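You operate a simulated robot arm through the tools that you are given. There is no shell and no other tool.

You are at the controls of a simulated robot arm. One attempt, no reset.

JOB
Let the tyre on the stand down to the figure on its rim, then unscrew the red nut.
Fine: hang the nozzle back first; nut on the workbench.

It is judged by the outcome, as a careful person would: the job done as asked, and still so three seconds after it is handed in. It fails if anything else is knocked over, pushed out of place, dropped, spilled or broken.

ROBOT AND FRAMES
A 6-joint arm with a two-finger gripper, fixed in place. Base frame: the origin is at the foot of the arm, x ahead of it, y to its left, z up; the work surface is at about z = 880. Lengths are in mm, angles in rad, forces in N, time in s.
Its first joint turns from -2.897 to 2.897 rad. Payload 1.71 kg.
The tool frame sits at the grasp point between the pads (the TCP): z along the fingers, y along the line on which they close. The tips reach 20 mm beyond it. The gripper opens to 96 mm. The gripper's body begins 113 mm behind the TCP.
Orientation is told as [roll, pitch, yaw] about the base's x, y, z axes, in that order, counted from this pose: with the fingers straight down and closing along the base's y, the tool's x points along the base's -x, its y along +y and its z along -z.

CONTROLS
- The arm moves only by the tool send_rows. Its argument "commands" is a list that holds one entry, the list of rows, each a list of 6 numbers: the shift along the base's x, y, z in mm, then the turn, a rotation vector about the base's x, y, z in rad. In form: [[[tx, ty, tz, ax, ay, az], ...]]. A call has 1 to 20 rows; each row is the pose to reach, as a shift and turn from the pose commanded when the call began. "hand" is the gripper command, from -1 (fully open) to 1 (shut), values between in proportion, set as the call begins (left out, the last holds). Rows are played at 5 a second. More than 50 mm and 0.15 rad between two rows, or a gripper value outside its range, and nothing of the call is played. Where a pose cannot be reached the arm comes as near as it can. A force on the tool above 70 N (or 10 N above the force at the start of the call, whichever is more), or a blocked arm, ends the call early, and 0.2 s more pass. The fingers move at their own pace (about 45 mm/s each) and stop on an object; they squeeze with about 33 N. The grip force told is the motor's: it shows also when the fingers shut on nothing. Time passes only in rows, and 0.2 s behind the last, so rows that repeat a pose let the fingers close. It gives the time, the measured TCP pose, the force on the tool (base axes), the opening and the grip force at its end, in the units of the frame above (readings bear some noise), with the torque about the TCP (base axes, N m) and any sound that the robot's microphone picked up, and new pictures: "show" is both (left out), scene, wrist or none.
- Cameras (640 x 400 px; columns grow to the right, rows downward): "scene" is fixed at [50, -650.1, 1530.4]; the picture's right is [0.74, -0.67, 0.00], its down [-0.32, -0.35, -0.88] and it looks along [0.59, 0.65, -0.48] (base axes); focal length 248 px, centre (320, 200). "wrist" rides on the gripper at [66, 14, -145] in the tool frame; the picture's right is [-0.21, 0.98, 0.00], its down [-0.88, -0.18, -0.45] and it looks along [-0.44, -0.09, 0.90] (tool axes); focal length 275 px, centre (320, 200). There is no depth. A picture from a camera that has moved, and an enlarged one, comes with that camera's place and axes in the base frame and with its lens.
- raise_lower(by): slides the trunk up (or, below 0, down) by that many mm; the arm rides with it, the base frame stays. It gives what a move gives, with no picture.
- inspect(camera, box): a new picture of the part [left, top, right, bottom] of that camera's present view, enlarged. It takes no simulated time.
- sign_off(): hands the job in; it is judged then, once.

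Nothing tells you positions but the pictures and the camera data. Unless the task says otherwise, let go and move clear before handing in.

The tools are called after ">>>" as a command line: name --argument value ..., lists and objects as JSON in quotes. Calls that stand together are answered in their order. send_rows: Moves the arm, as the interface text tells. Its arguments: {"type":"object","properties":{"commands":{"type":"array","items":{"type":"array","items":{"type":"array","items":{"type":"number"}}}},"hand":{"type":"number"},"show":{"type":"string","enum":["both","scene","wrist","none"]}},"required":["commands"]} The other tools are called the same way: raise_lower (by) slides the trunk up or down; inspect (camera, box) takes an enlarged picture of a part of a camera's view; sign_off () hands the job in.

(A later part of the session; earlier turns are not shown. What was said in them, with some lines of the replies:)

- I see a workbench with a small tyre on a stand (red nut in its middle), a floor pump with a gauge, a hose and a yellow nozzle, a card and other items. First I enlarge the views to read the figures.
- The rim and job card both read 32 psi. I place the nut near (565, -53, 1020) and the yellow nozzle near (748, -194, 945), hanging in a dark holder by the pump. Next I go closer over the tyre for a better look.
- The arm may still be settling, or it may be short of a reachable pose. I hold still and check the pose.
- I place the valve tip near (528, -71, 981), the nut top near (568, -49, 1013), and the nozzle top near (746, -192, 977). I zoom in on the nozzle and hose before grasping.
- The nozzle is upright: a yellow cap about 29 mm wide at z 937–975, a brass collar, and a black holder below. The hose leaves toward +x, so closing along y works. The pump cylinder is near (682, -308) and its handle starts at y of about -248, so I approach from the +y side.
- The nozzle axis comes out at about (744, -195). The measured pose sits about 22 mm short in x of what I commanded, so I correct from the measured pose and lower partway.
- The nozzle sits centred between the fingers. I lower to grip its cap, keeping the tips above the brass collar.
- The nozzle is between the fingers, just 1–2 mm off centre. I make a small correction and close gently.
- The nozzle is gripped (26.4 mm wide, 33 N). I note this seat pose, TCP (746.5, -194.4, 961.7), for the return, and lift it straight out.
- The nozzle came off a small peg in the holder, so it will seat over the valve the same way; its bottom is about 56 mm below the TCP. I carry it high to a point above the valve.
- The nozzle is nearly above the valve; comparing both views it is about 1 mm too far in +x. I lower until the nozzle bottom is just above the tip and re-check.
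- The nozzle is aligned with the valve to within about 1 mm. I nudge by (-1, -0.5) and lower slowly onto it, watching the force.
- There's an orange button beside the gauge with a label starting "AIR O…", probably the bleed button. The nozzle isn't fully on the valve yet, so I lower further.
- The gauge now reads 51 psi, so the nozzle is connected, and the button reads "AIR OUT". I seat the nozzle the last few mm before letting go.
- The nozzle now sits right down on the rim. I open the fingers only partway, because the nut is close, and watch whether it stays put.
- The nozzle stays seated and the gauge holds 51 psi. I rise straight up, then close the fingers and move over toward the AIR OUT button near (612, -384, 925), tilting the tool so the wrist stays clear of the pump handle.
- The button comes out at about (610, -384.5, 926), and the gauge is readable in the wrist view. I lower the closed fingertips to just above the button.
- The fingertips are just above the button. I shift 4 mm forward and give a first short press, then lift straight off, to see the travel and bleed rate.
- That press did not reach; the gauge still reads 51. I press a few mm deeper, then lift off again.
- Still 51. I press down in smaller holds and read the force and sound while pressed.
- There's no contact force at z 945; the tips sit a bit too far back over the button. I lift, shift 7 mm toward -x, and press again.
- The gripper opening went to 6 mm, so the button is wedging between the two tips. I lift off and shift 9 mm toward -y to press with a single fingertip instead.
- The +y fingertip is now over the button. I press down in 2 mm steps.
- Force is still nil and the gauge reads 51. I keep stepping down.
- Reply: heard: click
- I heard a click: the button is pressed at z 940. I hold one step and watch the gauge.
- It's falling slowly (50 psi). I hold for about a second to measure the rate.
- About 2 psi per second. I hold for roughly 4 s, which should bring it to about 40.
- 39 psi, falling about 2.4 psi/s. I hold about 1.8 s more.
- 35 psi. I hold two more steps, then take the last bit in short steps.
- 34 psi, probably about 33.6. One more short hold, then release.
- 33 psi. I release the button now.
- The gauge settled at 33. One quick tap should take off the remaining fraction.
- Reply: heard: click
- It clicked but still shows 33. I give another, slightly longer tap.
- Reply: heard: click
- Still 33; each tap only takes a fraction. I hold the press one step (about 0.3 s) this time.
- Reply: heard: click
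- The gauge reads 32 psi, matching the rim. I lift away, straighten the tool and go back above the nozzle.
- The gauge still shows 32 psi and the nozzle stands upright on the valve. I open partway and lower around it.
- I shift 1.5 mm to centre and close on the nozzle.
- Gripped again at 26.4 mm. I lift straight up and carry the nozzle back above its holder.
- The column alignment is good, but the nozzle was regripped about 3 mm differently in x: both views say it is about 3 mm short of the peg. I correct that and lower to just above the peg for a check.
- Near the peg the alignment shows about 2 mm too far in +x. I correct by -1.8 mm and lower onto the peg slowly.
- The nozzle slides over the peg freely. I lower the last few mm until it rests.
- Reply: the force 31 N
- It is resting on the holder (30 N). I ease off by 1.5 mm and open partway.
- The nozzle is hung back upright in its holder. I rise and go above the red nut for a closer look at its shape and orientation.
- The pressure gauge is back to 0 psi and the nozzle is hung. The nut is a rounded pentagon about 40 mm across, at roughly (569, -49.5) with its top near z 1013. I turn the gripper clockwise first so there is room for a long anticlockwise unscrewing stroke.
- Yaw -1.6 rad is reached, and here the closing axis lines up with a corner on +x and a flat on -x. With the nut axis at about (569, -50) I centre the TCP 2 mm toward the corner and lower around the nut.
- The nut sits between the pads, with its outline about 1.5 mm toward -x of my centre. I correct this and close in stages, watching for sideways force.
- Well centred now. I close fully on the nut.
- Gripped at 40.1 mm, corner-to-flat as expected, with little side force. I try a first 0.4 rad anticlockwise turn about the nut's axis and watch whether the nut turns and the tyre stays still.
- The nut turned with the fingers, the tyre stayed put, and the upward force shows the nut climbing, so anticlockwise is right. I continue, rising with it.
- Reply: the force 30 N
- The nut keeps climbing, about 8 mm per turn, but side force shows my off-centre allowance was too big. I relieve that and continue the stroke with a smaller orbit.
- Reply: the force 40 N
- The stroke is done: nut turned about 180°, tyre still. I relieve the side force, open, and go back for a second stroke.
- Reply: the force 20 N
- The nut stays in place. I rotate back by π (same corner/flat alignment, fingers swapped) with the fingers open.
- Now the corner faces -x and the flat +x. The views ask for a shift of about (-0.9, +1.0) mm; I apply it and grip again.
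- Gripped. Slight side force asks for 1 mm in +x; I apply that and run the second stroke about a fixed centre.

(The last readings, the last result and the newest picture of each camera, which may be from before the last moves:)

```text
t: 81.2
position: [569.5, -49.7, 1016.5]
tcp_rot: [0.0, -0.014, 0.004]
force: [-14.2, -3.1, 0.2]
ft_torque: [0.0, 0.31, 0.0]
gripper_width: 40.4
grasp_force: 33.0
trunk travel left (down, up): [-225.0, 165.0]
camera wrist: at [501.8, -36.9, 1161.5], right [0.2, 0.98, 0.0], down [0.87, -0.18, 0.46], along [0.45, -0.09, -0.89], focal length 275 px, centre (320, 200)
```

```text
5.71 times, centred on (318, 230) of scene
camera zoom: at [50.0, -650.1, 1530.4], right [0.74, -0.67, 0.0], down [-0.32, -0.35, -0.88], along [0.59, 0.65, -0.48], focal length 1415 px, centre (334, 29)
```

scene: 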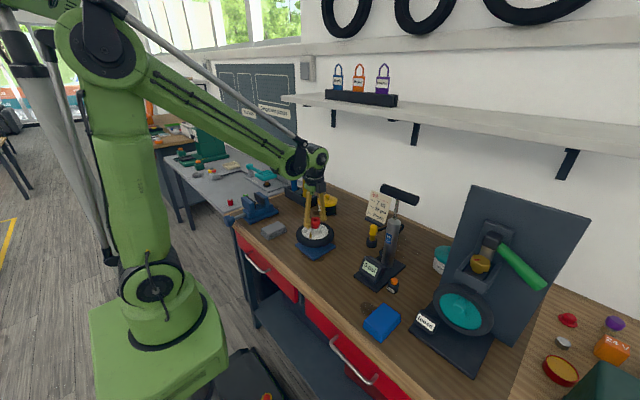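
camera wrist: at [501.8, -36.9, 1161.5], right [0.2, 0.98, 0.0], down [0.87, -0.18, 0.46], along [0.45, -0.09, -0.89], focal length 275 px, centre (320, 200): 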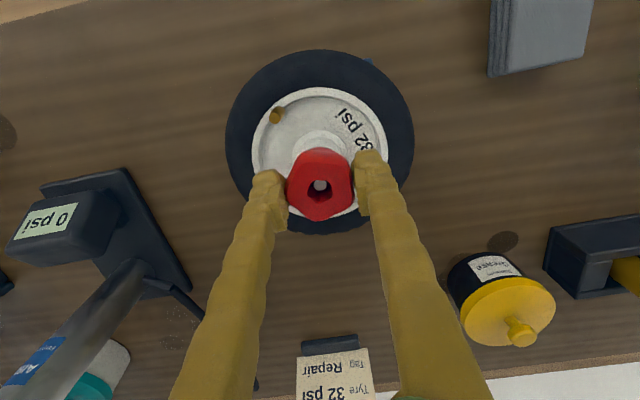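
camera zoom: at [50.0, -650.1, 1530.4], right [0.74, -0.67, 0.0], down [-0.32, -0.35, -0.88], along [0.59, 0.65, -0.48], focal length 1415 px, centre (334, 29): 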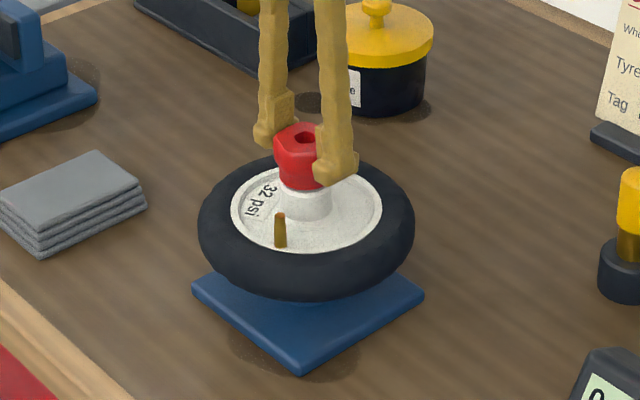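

The nut is still turning and climbing cleanly. I ease -1.2 mm in x and continue to the end of the stroke.

>>> send_rows --commands '[[[-1.0, -0.3, 0, 0, 0, 0], [-1.0, -0.3, 0.11, 0, 0, 0.1], [-1.0, -0.3, 0.23, 0, 0, 0.2], [-1.0, -0.3, 0.34, 0, 0, 0.3], [-0.9, -0.4, 0.46, 0, 0, 0.4], [-0.9, -0.4, 0.57, 0, 0, 0.5], [-0.8, -0.4, 0.69, 0, 0, 0.6], [-0.8, -0.5, 0.8, 0, 0, 0.7], [-0.7, -0.5, 0.92, 0, 0, 0.8], [-0.6, -0.5, 1.03, 0, 0, 0.9], [-0.5, -0.5, 1.15, 0, 0, 1.0], [-0.5, -0.5, 1.26, 0, 0, 1.1], [-0.4, -0.5, 1.38, 0, 0, 1.2], [-0.3, -0.5, 1.49, 0, 0, 1.3], [-0.2, -0.5, 1.61, 0, 0, 1.4], [-0.2, -0.5, 1.72, 0, 0, 1.5], [-0.2, -0.5, 1.72, 0, 0, 1.5]]]' --show "wrist"

>>> inspect --camera "wrist" --box '[250, 110, 390, 250]'

>>> inspect --camera "scene" --box '[290, 195, 345, 265]'

```text
t: 84.8
position: [569.6, -51.2, 1019.6]
tcp_rot: [0.001, -0.013, 1.501]
force: [-3.2, -7.5, -10.4]
ft_torque: [-0.22, 0.09, 0.04]
gripper_width: 40.4
grasp_force: 33.0
trunk travel left (down, up): [-225.0, 165.0]
camera wrist: at [551.4, -117.4, 1163.2], right [-0.96, 0.27, 0.0], down [0.25, 0.85, 0.46], along [0.12, 0.44, -0.89], focal length 275 px, centre (320, 200)
```

wrist: 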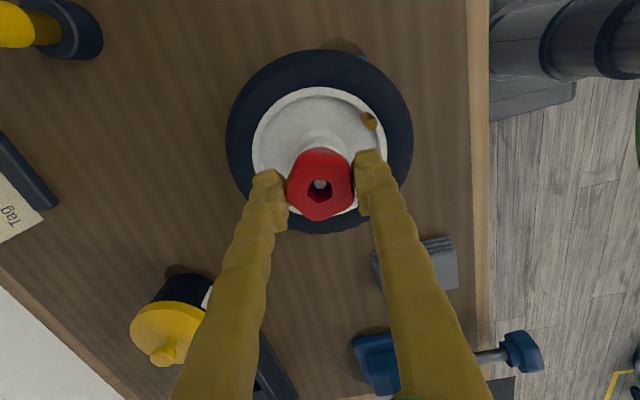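

```text
2.86 times, centred on (320, 180) of wrist
camera zoom: at [551.4, -117.4, 1163.2], right [-0.96, 0.27, 0.0], down [0.25, 0.85, 0.46], along [0.12, 0.44, -0.89], focal length 786 px, centre (320, 257)
```

zoom: 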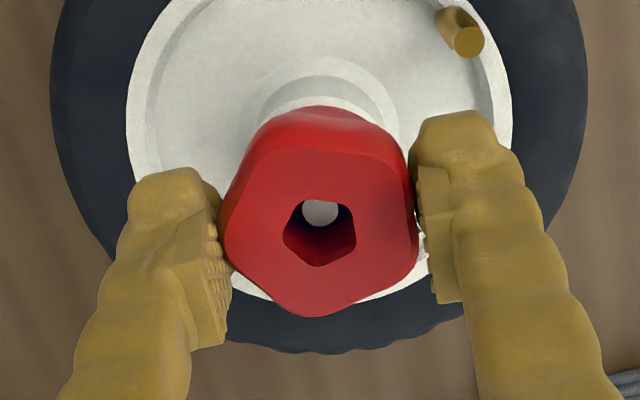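

```text
5.71 times, centred on (318, 230) of scene
camera zoom: at [50.0, -650.1, 1530.4], right [0.74, -0.67, 0.0], down [-0.32, -0.35, -0.88], along [0.59, 0.65, -0.48], focal length 1415 px, centre (334, 29)
```

zoom: 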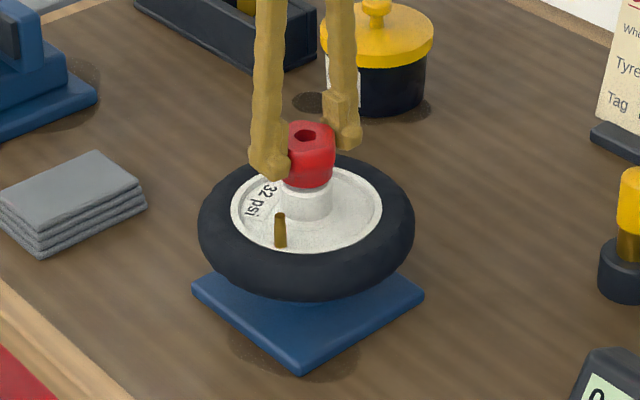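

One full turn done; the nut is visibly higher on the hub. I'm slightly ahead of it in z, so I ease down 0.8 mm, open, and return for a third stroke.

>>> send_rows --commands '[[[0, 0, -0.8, 0, 0, 0], [0, 0, -0.8, 0, 0, 0]]]' --show "none"

>>> send_rows --commands '[[[0, 0, 0, 0, 0, 0], [0, 0, 0, 0, 0, 0], [0, 0, 0, 0, 0, 0], [0, 0.5, 0, 0, 0, -0.14], [0, 0.9, 0, 0, 0, -0.28], [0, 0.9, 0, 0, 0, -0.42], [0, 0.9, 0, 0, 0, -0.56], [0, 0.9, 0, 0, 0, -0.7], [0, 0.9, 0, 0, 0, -0.84], [0, 0.9, 0, 0, 0, -0.98], [0, 0.9, 0, 0, 0, -1.12], [0, 0.9, 0, 0, 0, -1.26], [0, 0.9, 0, 0, 0, -1.4], [0, 0.9, 0, 0, 0, -1.5]]]' --hand -0.15 --show "none"

>>> send_rows --commands '[[[0, 0, 0, 0, 0, -0.14], [0, 0, 0, 0, 0, -0.28], [0, 0, 0, 0, 0, -0.42], [0, 0, 0, 0, 0, -0.56], [0, 0, 0, 0, 0, -0.7], [0, 0, 0, 0, 0, -0.84], [0, 0, 0, 0, 0, -0.98], [0, 0, 0, 0, 0, -1.12], [0, 0, 0, 0, 0, -1.26], [0, 0, 0, 0, 0, -1.4], [0, 0, 0, 0, 0, -1.54], [0, 0, 0, 0, 0, -1.64], [0, 0, 0, 0, 0, -1.64]]]' --show "wrist"

>>> inspect --camera "wrist" --box '[250, 110, 390, 250]'

>>> inspect --camera "scene" --box '[290, 195, 345, 265]'

```text
t: 85.4
position: [569.5, -50.8, 1019.7]
tcp_rot: [0.001, -0.014, 1.499]
force: [-4.8, -8.7, -3.6]
ft_torque: [-0.18, 0.08, 0.0]
gripper_width: 40.1
grasp_force: 33.0
trunk travel left (down, up): [-225.0, 165.0]
```

```text
t: 88.4
position: [569.5, -50.0, 1020.1]
tcp_rot: [-0.001, -0.014, -0.001]
force: [-0.5, -0.1, -0.3]
ft_torque: [-0.01, -0.01, -0.01]
gripper_width: 55.3
grasp_force: 0.0
trunk travel left (down, up): [-225.0, 165.0]
```

```text
t: 91.2
position: [569.3, -49.1, 1019.1]
tcp_rot: [-0.001, -0.014, -1.641]
force: [0.2, 0.5, -0.9]
ft_torque: [0.02, 0.02, -0.01]
gripper_width: 55.1
grasp_force: 0.0
trunk travel left (down, up): [-225.0, 165.0]
camera wrist: at [588.1, 16.9, 1162.6], right [0.96, -0.27, 0.0], down [-0.24, -0.85, 0.46], along [-0.12, -0.44, -0.89], focal length 275 px, centre (320, 200)
```

wrist: 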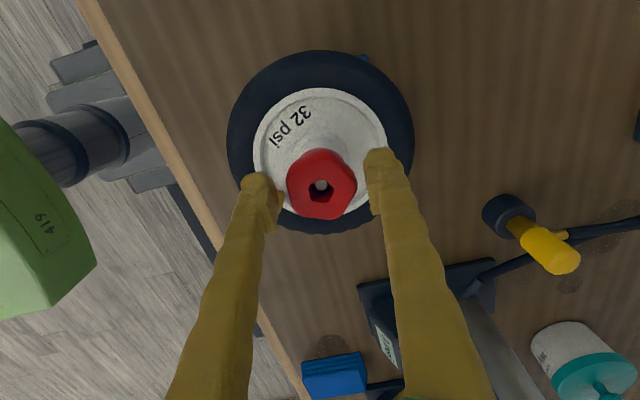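

```text
2.86 times, centred on (320, 180) of wrist
camera zoom: at [588.1, 16.9, 1162.6], right [0.96, -0.27, 0.0], down [-0.24, -0.85, 0.46], along [-0.12, -0.44, -0.89], focal length 786 px, centre (320, 257)
```

zoom: 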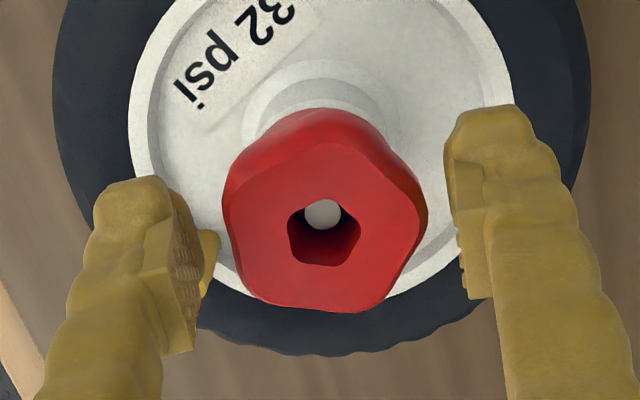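

```text
5.71 times, centred on (318, 230) of scene
camera zoom: at [50.0, -650.1, 1530.4], right [0.74, -0.67, 0.0], down [-0.32, -0.35, -0.88], along [0.59, 0.65, -0.48], focal length 1415 px, centre (334, 29)
```

zoom: 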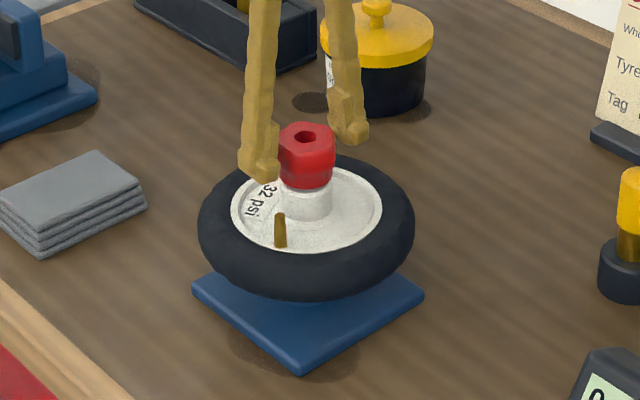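

Aligned again (corner +x, flat -x); centre is 0.9 mm further +x. I shift and grip for the third stroke.

>>> send_rows --commands '[[[0.9, 0, -1.5, 0, 0, 0], [0.9, 0, -1.5, 0, 0, 0]]]' --show "none"

>>> send_rows --commands '[[[0, 0, 0, 0, 0, 0], [0, 0, 0, 0, 0, 0], [0, 0, 0, 0, 0, 0], [0, 0, 0, 0, 0, 0]]]' --hand 1 --show "none"

>>> send_rows --commands '[[[0, 0.1, 0.08, 0, 0, 0.1], [0, 0.1, 0.16, 0, 0, 0.2], [0, 0.2, 0.24, 0, 0, 0.3], [0, 0.2, 0.32, 0, 0, 0.4], [-0.1, 0.3, 0.4, 0, 0, 0.5], [-0.1, 0.3, 0.48, 0, 0, 0.6], [-0.1, 0.3, 0.56, 0, 0, 0.7], [-0.2, 0.3, 0.64, 0, 0, 0.8], [-0.2, 0.3, 0.72, 0, 0, 0.9], [-0.2, 0.3, 0.8, 0, 0, 1.0], [-0.3, 0.3, 0.88, 0, 0, 1.1], [-0.3, 0.3, 0.96, 0, 0, 1.2], [-0.4, 0.3, 1.04, 0, 0, 1.3], [-0.5, 0.3, 1.12, 0, 0, 1.4], [-0.5, 0.3, 1.2, 0, 0, 1.5], [-0.5, 0.3, 1.3, 0, 0, 1.64]]]' --show "wrist"

>>> inspect --camera "scene" --box '[290, 195, 345, 265]'

```text
t: 91.8
position: [570.9, -48.8, 1018.5]
tcp_rot: [-0.003, -0.014, -1.64]
force: [0.2, -0.1, 0.1]
ft_torque: [-0.01, 0.0, 0.01]
gripper_width: 55.2
grasp_force: 0.1
trunk travel left (down, up): [-225.0, 165.0]
```

```text
t: 92.8
position: [569.9, -49.0, 1018.5]
tcp_rot: [-0.002, -0.015, -1.639]
force: [-6.1, 0.4, 0.2]
ft_torque: [0.02, 0.07, 0.01]
gripper_width: 40.3
grasp_force: 32.6
trunk travel left (down, up): [-225.0, 165.0]
```

```text
t: 96.2
position: [568.4, -50.5, 1018.9]
tcp_rot: [-0.001, -0.014, 0.001]
force: [-27.5, -20.8, -2.0]
ft_torque: [-0.27, 0.35, 0.0]
gripper_width: 40.3
grasp_force: 33.0
trunk travel left (down, up): [-225.0, 165.0]
camera wrist: at [501.0, -36.7, 1162.8], right [0.21, 0.98, 0.0], down [0.87, -0.18, 0.46], along [0.45, -0.09, -0.89], focal length 275 px, centre (320, 200)
```

wrist: 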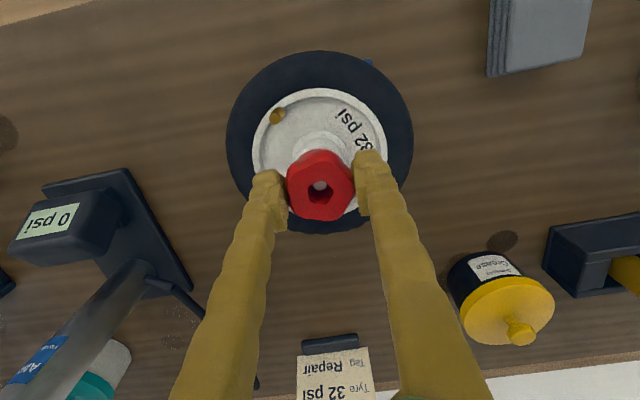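

```text
5.71 times, centred on (318, 230) of scene
camera zoom: at [50.0, -650.1, 1530.4], right [0.74, -0.67, 0.0], down [-0.32, -0.35, -0.88], along [0.59, 0.65, -0.48], focal length 1415 px, centre (334, 29)
```

zoom: 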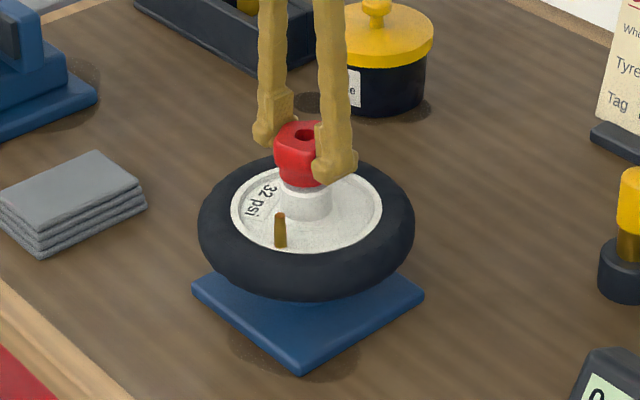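

Still unscrewing; side force built up, so I relieve it first and check before continuing.

>>> send_rows --commands '[[[-1, -0.9, 0, 0, 0, 0], [-2.0, -1.7, 0, 0, 0, 0], [-2.0, -1.7, 0, 0, 0, 0]]]' --show "none"

```text
t: 97.0
position: [568.6, -50.1, 1018.9]
tcp_rot: [-0.001, -0.016, 0.003]
force: [-10.6, -6.1, 0.9]
ft_torque: [0.02, 0.07, -0.02]
gripper_width: 40.7
grasp_force: 33.3
trunk travel left (down, up): [-225.0, 165.0]
```

>>> send_rows --commands '[[[-1.0, -0.6, 0.08, 0, 0, 0.1], [-0.95, -0.7, 0.16, 0, 0, 0.2], [-0.9, -0.75, 0.24, 0, 0, 0.3], [-0.8, -0.8, 0.32, 0, 0, 0.4], [-0.75, -0.9, 0.4, 0, 0, 0.5], [-0.7, -0.95, 0.48, 0, 0, 0.6], [-0.6, -1.0, 0.56, 0, 0, 0.7], [-0.5, -1.1, 0.64, 0, 0, 0.8], [-0.4, -1.15, 0.72, 0, 0, 0.9], [-0.3, -1.2, 0.8, 0, 0, 1.0], [-0.25, -1.3, 0.88, 0, 0, 1.1], [-0.2, -1.4, 0.96, 0, 0, 1.2], [-0.1, -1.5, 1.04, 0, 0, 1.3], [0, -1.6, 1.12, 0, 0, 1.4], [0, -1.6, 1.2, 0, 0, 1.5], [0, -1.6, 1.2, 0, 0, 1.5]]]' --show "wrist"

>>> inspect --camera "wrist" --box '[250, 110, 390, 250]'

>>> inspect --camera "scene" --box '[290, 195, 345, 265]'

```text
t: 100.4
position: [568.8, -51.6, 1019.8]
tcp_rot: [-0.001, -0.015, 1.501]
force: [0.4, -0.4, 0.4]
ft_torque: [0.05, 0.01, 0.0]
gripper_width: 40.2
grasp_force: 32.9
trunk travel left (down, up): [-225.0, 165.0]
camera wrist: at [549.7, -119.3, 1163.0], right [-0.96, 0.27, 0.0], down [0.25, 0.85, 0.46], along [0.12, 0.44, -0.89], focal length 275 px, centre (320, 200)
```

wrist: 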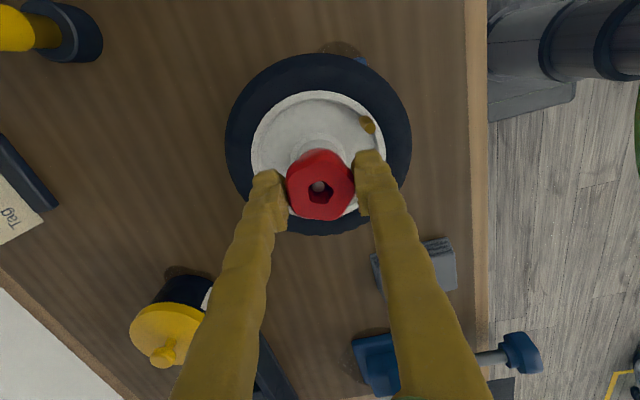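

```text
2.86 times, centred on (320, 180) of wrist
camera zoom: at [549.7, -119.3, 1163.0], right [-0.96, 0.27, 0.0], down [0.25, 0.85, 0.46], along [0.12, 0.44, -0.89], focal length 786 px, centre (320, 257)
```

zoom: 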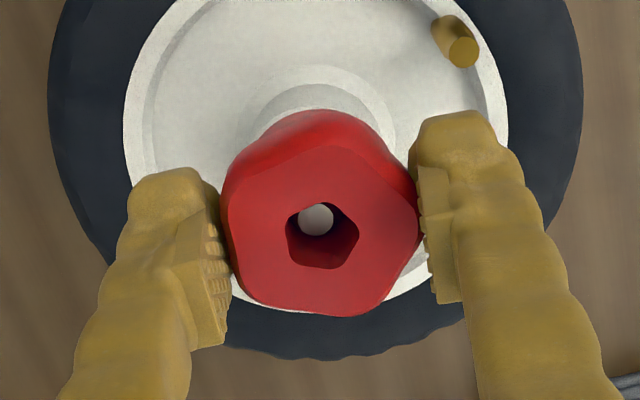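

```text
5.71 times, centred on (318, 230) of scene
camera zoom: at [50.0, -650.1, 1530.4], right [0.74, -0.67, 0.0], down [-0.32, -0.35, -0.88], along [0.59, 0.65, -0.48], focal length 1415 px, centre (334, 29)
```

zoom: 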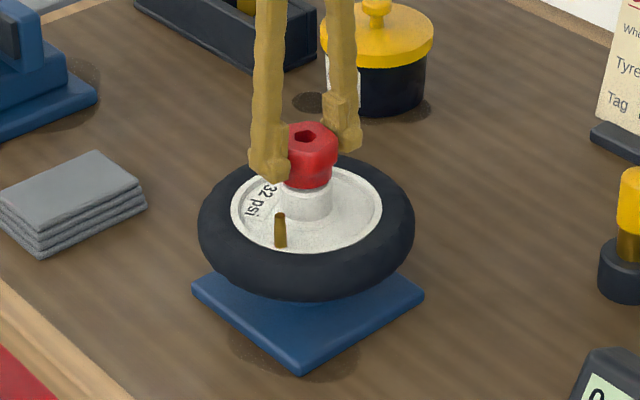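

All forces dropped to zero, so the nut seems free of the thread and held in the grip. I lift gently and watch the force and the tyre.

>>> send_rows --commands '[[[0, 0, 2, 0, 0, 0], [0, 0, 4, 0, 0, 0], [0, 0, 7, 0, 0, 0], [0, 0, 10, 0, 0, 0]]]' --show "wrist"

>>> inspect --camera "scene" --box '[290, 195, 345, 265]'

```text
t: 101.4
position: [569.1, -52.9, 1029.3]
tcp_rot: [0.0, -0.014, 1.499]
force: [-0.1, 0.3, 0.2]
ft_torque: [-0.01, -0.02, -0.01]
gripper_width: 40.4
grasp_force: 33.1
trunk travel left (down, up): [-225.0, 165.0]
camera wrist: at [550.2, -119.5, 1173.2], right [-0.96, 0.28, 0.0], down [0.25, 0.85, 0.46], along [0.12, 0.44, -0.89], focal length 275 px, centre (320, 200)
```

wrist: 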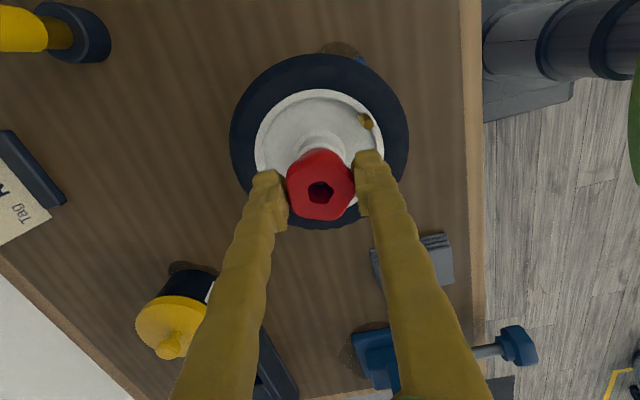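

```text
5.71 times, centred on (318, 230) of scene
camera zoom: at [50.0, -650.1, 1530.4], right [0.74, -0.67, 0.0], down [-0.32, -0.35, -0.88], along [0.59, 0.65, -0.48], focal length 1415 px, centre (334, 29)
```

zoom: 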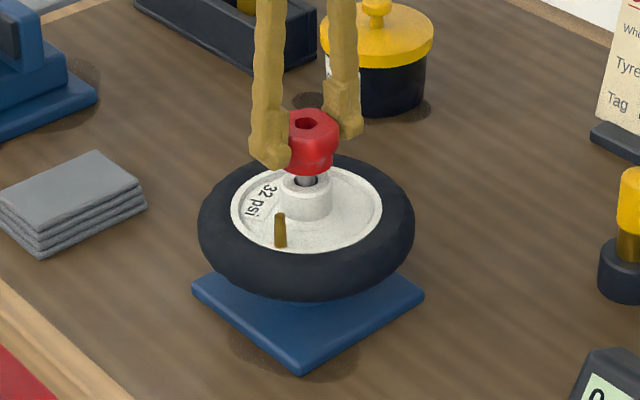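

The nut is off the stud and held; the wheel and stand haven't moved. I lift clear and carry it to a bare spot on the workbench near (700, -50).

>>> send_rows --commands '[[[0, 0, 20, 0, 0, 0], [0, 0, 45, 0, 0, 0], [0, 0, 65, 0, 0, -0.1], [10, 0, 75, 0, 0, -0.22], [25, 0, 75, 0, 0, -0.34], [40, 0, 75, 0, 0, -0.46], [55, 0, 75, 0, 0, -0.58], [70, 1, 75, 0, 0, -0.7], [85, 1, 75, 0, 0, -0.82], [100, 2, 75, 0, 0, -0.94], [112, 2, 75, 0, 0, -1.06], [122, 3, 75, 0, 0, -1.18], [131, 3, 75, 0, 0, -1.3], [131, 3, 75, 0, 0, -1.4], [131, 3, 75, 0, 0, -1.5], [131, 3, 75, 0, 0, -1.5]]]'

>>> inspect --camera "scene" --box '[290, 170, 390, 270]'

```text
t: 104.8
position: [699.1, -48.8, 1104.7]
tcp_rot: [-0.001, -0.012, 0.0]
force: [-0.8, -0.9, -0.4]
ft_torque: [-0.02, 0.03, 0.0]
gripper_width: 40.4
grasp_force: 32.6
trunk travel left (down, up): [-225.0, 165.0]
camera wrist: at [631.3, -35.4, 1248.9], right [0.21, 0.98, 0.0], down [0.87, -0.19, 0.46], along [0.45, -0.09, -0.89], focal length 275 px, centre (320, 200)
```

scene: 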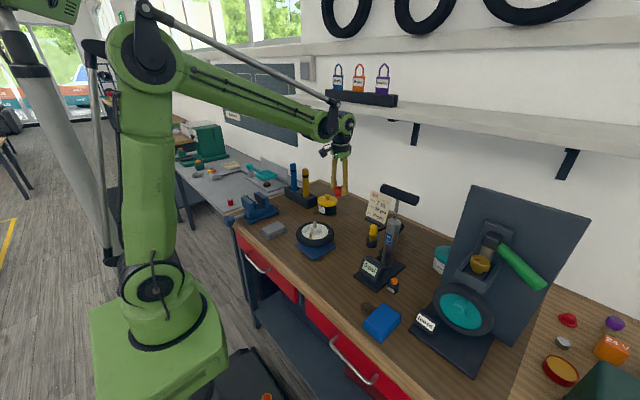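
wrist: 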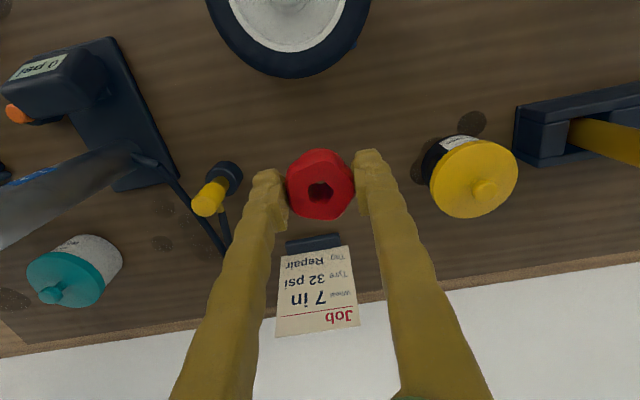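

```text
4.00 times, centred on (340, 220) of scene
camera zoom: at [50.0, -650.1, 1530.4], right [0.74, -0.67, 0.0], down [-0.32, -0.35, -0.88], along [0.59, 0.65, -0.48], focal length 990 px, centre (240, 120)
```

zoom: 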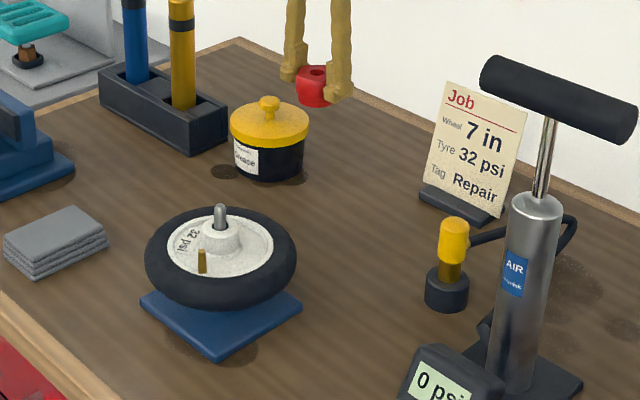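

The spot below is bare wood, clear of tyre, jar, nozzle and card. I lower to just above the surface.

>>> send_rows --commands '[[[0, 0, -40, 0, 0, 0], [0, 0, -80, 0, 0, 0], [0, 0, -120, 0, 0, 0], [0, 0, -155, 0, 0, 0], [0, 0, -175, 0, 0, 0], [0, 0, -182, 0, 0, 0], [0, 0, -182, 0, 0, 0]]]'

>>> inspect --camera "scene" --box '[290, 170, 390, 270]'

```text
t: 106.4
position: [699.0, -49.7, 923.3]
tcp_rot: [-0.001, -0.015, -0.001]
force: [0.6, -0.4, 0.1]
ft_torque: [-0.02, -0.01, 0.01]
gripper_width: 40.4
grasp_force: 33.1
trunk travel left (down, up): [-225.0, 165.0]
camera wrist: at [631.2, -35.8, 1067.2], right [0.21, 0.98, 0.0], down [0.87, -0.18, 0.46], along [0.45, -0.09, -0.89], focal length 275 px, centre (320, 200)
```

scene: 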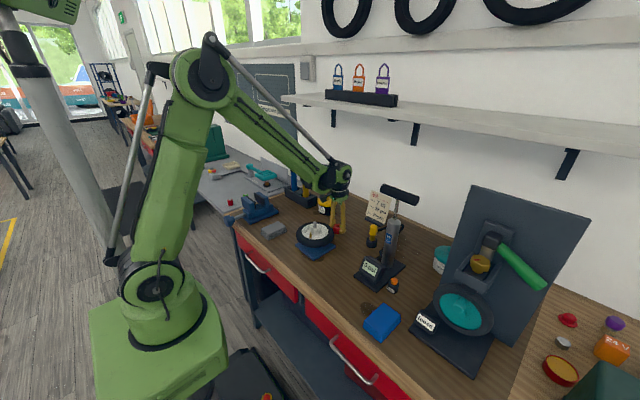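
wrist: 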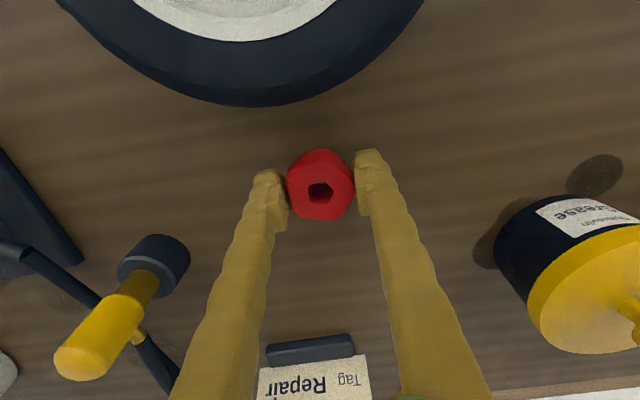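

```text
4.00 times, centred on (340, 220) of scene
camera zoom: at [50.0, -650.1, 1530.4], right [0.74, -0.67, 0.0], down [-0.32, -0.35, -0.88], along [0.59, 0.65, -0.48], focal length 990 px, centre (240, 120)
```

zoom: 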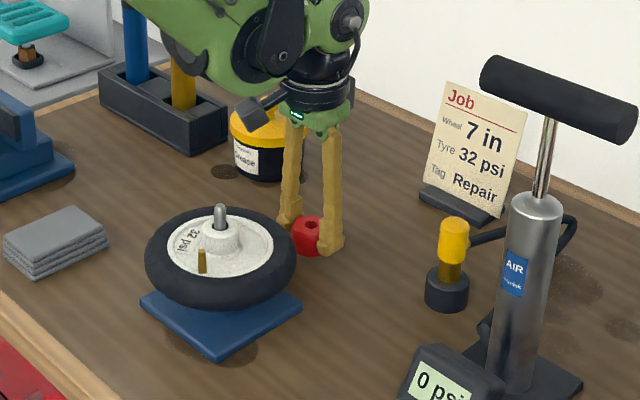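

Close to the surface now. I lower in 2 mm steps until I feel contact.

>>> send_rows --commands '[[[0, 0, -2, 0, 0, 0], [0, 0, -4, 0, 0, 0], [0, 0, -6, 0, 0, 0], [0, 0, -8, 0, 0, 0], [0, 0, -8, 0, 0, 0]]]' --show "none"

>>> inspect --camera "scene" --box '[315, 200, 365, 250]'

```text
t: 107.6
position: [699.6, -49.6, 915.3]
tcp_rot: [0.0, -0.013, 0.001]
force: [-0.1, 0.1, -0.7]
ft_torque: [0.01, -0.02, 0.02]
gripper_width: 40.0
grasp_force: 32.9
trunk travel left (down, up): [-225.0, 165.0]
```

```text
8.00 times, centred on (340, 225) of scene
camera zoom: at [50.0, -650.1, 1530.4], right [0.74, -0.67, 0.0], down [-0.32, -0.35, -0.88], along [0.59, 0.65, -0.48], focal length 1981 px, centre (160, 0)
```

zoom: 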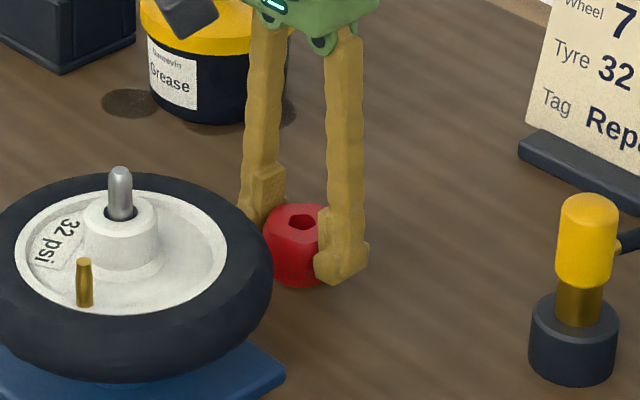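

>>> send_rows --commands '[[[0, 0, -1.5, 0, 0, 0], [0, 0, -3, 0, 0, 0], [0, 0, -4.5, 0, 0, 0], [0, 0, -4.5, 0, 0, 0]]]' --show "none"

>>> inspect --camera "scene" --box '[315, 200, 365, 250]'

```text
t: 108.6
position: [699.6, -49.5, 910.5]
tcp_rot: [0.0, -0.016, 0.0]
force: [0.8, -1.1, 3.9]
ft_torque: [0.01, -0.1, 0.0]
gripper_width: 40.1
grasp_force: 33.6
trunk travel left (down, up): [-225.0, 165.0]
```

```text
8.00 times, centred on (340, 225) of scene
camera zoom: at [50.0, -650.1, 1530.4], right [0.74, -0.67, 0.0], down [-0.32, -0.35, -0.88], along [0.59, 0.65, -0.48], focal length 1981 px, centre (160, 0)
```

zoom: 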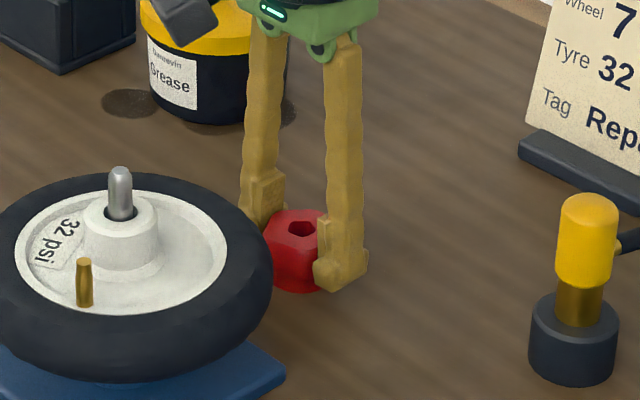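

Contact at z 910.5 (4 N). I open the fingers gently and check the nut stays standing.

>>> send_rows --commands '[[[0, 0, 0, 0, 0, 0], [0, 0, 0, 0, 0, 0], [0, 0, 0, 0, 0, 0], [0, 0, 0, 0, 0, 0]]]' --hand -0.2 --show "wrist"

>>> inspect --camera "scene" --box '[315, 200, 365, 250]'

```text
t: 109.6
position: [699.4, -48.9, 909.7]
tcp_rot: [0.001, -0.014, 0.001]
force: [-0.3, 0.3, 0.0]
ft_torque: [-0.01, -0.02, -0.03]
gripper_width: 57.6
grasp_force: 0.1
trunk travel left (down, up): [-225.0, 165.0]
camera wrist: at [631.5, -35.6, 1054.6], right [0.21, 0.98, 0.0], down [0.87, -0.18, 0.46], along [0.45, -0.09, -0.89], focal length 275 px, centre (320, 200)
```

wrist: 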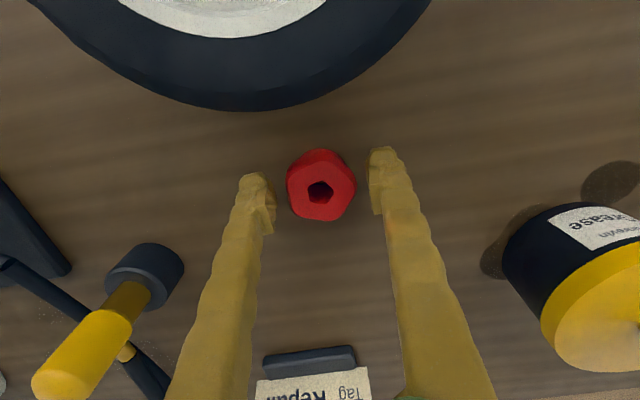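

```text
8.00 times, centred on (340, 225) of scene
camera zoom: at [50.0, -650.1, 1530.4], right [0.74, -0.67, 0.0], down [-0.32, -0.35, -0.88], along [0.59, 0.65, -0.48], focal length 1981 px, centre (160, 0)
```

zoom: 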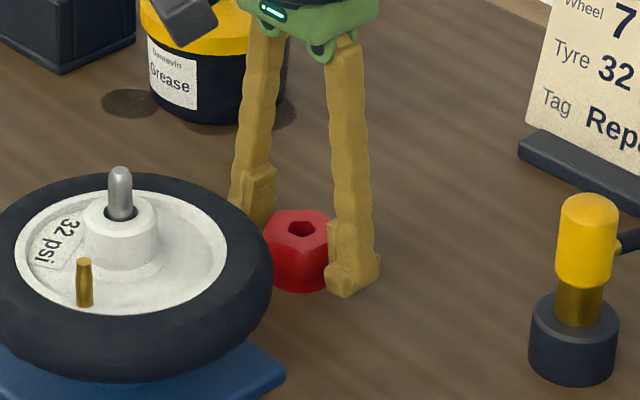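

The nut stands flat on the bench, released. I rise straight up and clear the scene for a final look.

>>> send_rows --commands '[[[0, 0, 25, 0, 0, 0], [0, 0, 60, 0, 0, 0], [0, 0, 105, 0, 0, 0], [0, 0, 150, 0, 0, 0], [0, 0, 195, 0, 0, 0], [-20, 0, 235, 0, 0, 0], [-40, 0, 265, 0, 0, 0], [-40, 0, 265, 0, 0, 0]]]'

>>> inspect --camera "scene" --box '[230, 160, 420, 320]'

>>> inspect --camera "scene" --box '[345, 180, 405, 300]'

```text
t: 111.4
position: [658.4, -48.8, 1175.1]
tcp_rot: [0.001, -0.014, 0.0]
force: [-0.8, 0.8, 0.9]
ft_torque: [0.01, -0.05, -0.02]
gripper_width: 57.8
grasp_force: 0.0
trunk travel left (down, up): [-225.0, 165.0]
camera wrist: at [590.5, -34.9, 1318.8], right [0.21, 0.98, 0.0], down [0.87, -0.18, 0.46], along [0.45, -0.09, -0.89], focal length 275 px, centre (320, 200)
```

scene: 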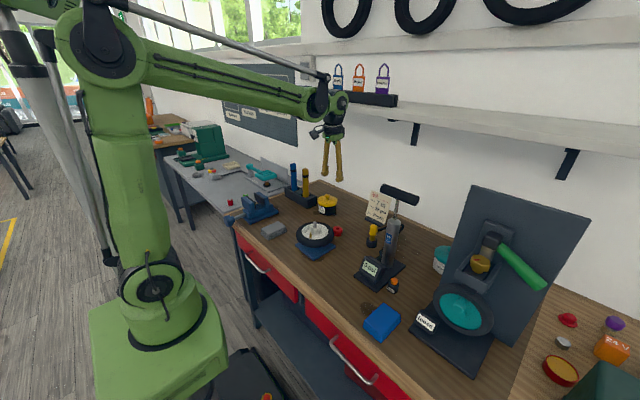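
wrist: 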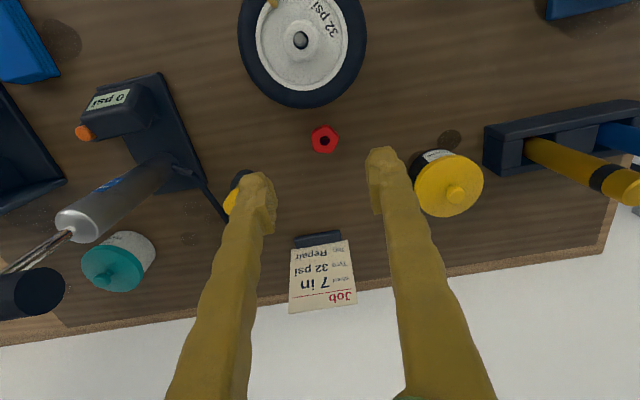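

```text
2.50 times, centred on (325, 240) of scene
camera zoom: at [50.0, -650.1, 1530.4], right [0.74, -0.67, 0.0], down [-0.32, -0.35, -0.88], along [0.59, 0.65, -0.48], focal length 619 px, centre (308, 100)
```

zoom: 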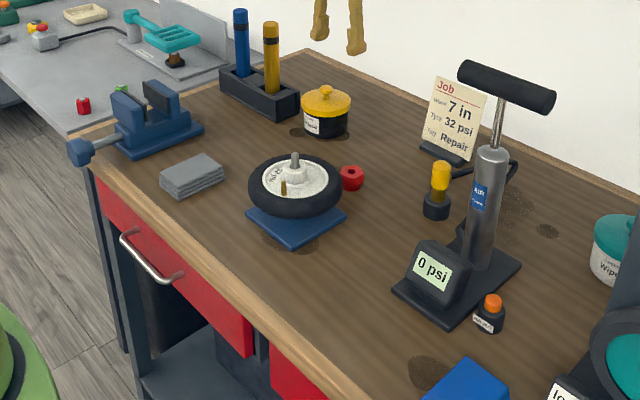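

```text
3.33 times, centred on (375, 240) of scene
camera zoom: at [50.0, -650.1, 1530.4], right [0.74, -0.67, 0.0], down [-0.32, -0.35, -0.88], along [0.59, 0.65, -0.48], focal length 825 px, centre (137, 67)
```

zoom: 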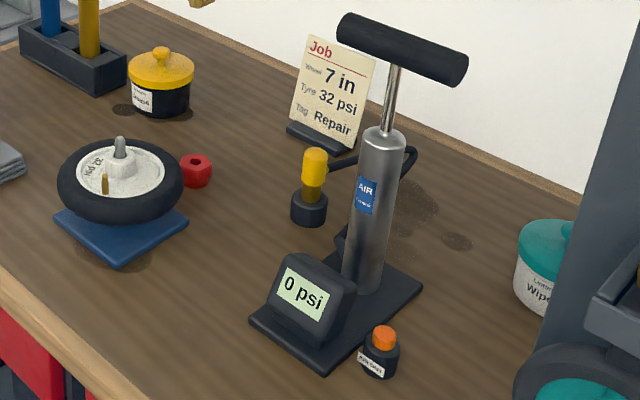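

Everything is in place: the tyre was last read at 32 psi, the nozzle hangs in its holder, and the red nut stands on the workbench. Nothing else has moved and the gripper is open and clear, so I hand it in.

>>> sign_off

```text
The job is handed in.
```

The job is done and handed in. I let the tyre down from 51 psi to the 32 psi marked on its rim, using the AIR OUT button. The nozzle was hung back in its holder before I touched the nut.

I then unscrewed the red nut and stood it on the bare workbench to the right of the tyre. The last gauge reading with the nozzle connected was 32 psi; it is a whole-number display, so the true figure could be up to half a psi off.

In the final pictures the wheel, stand, pump and everything else are where they started. The gripper is open and clear of the bench.
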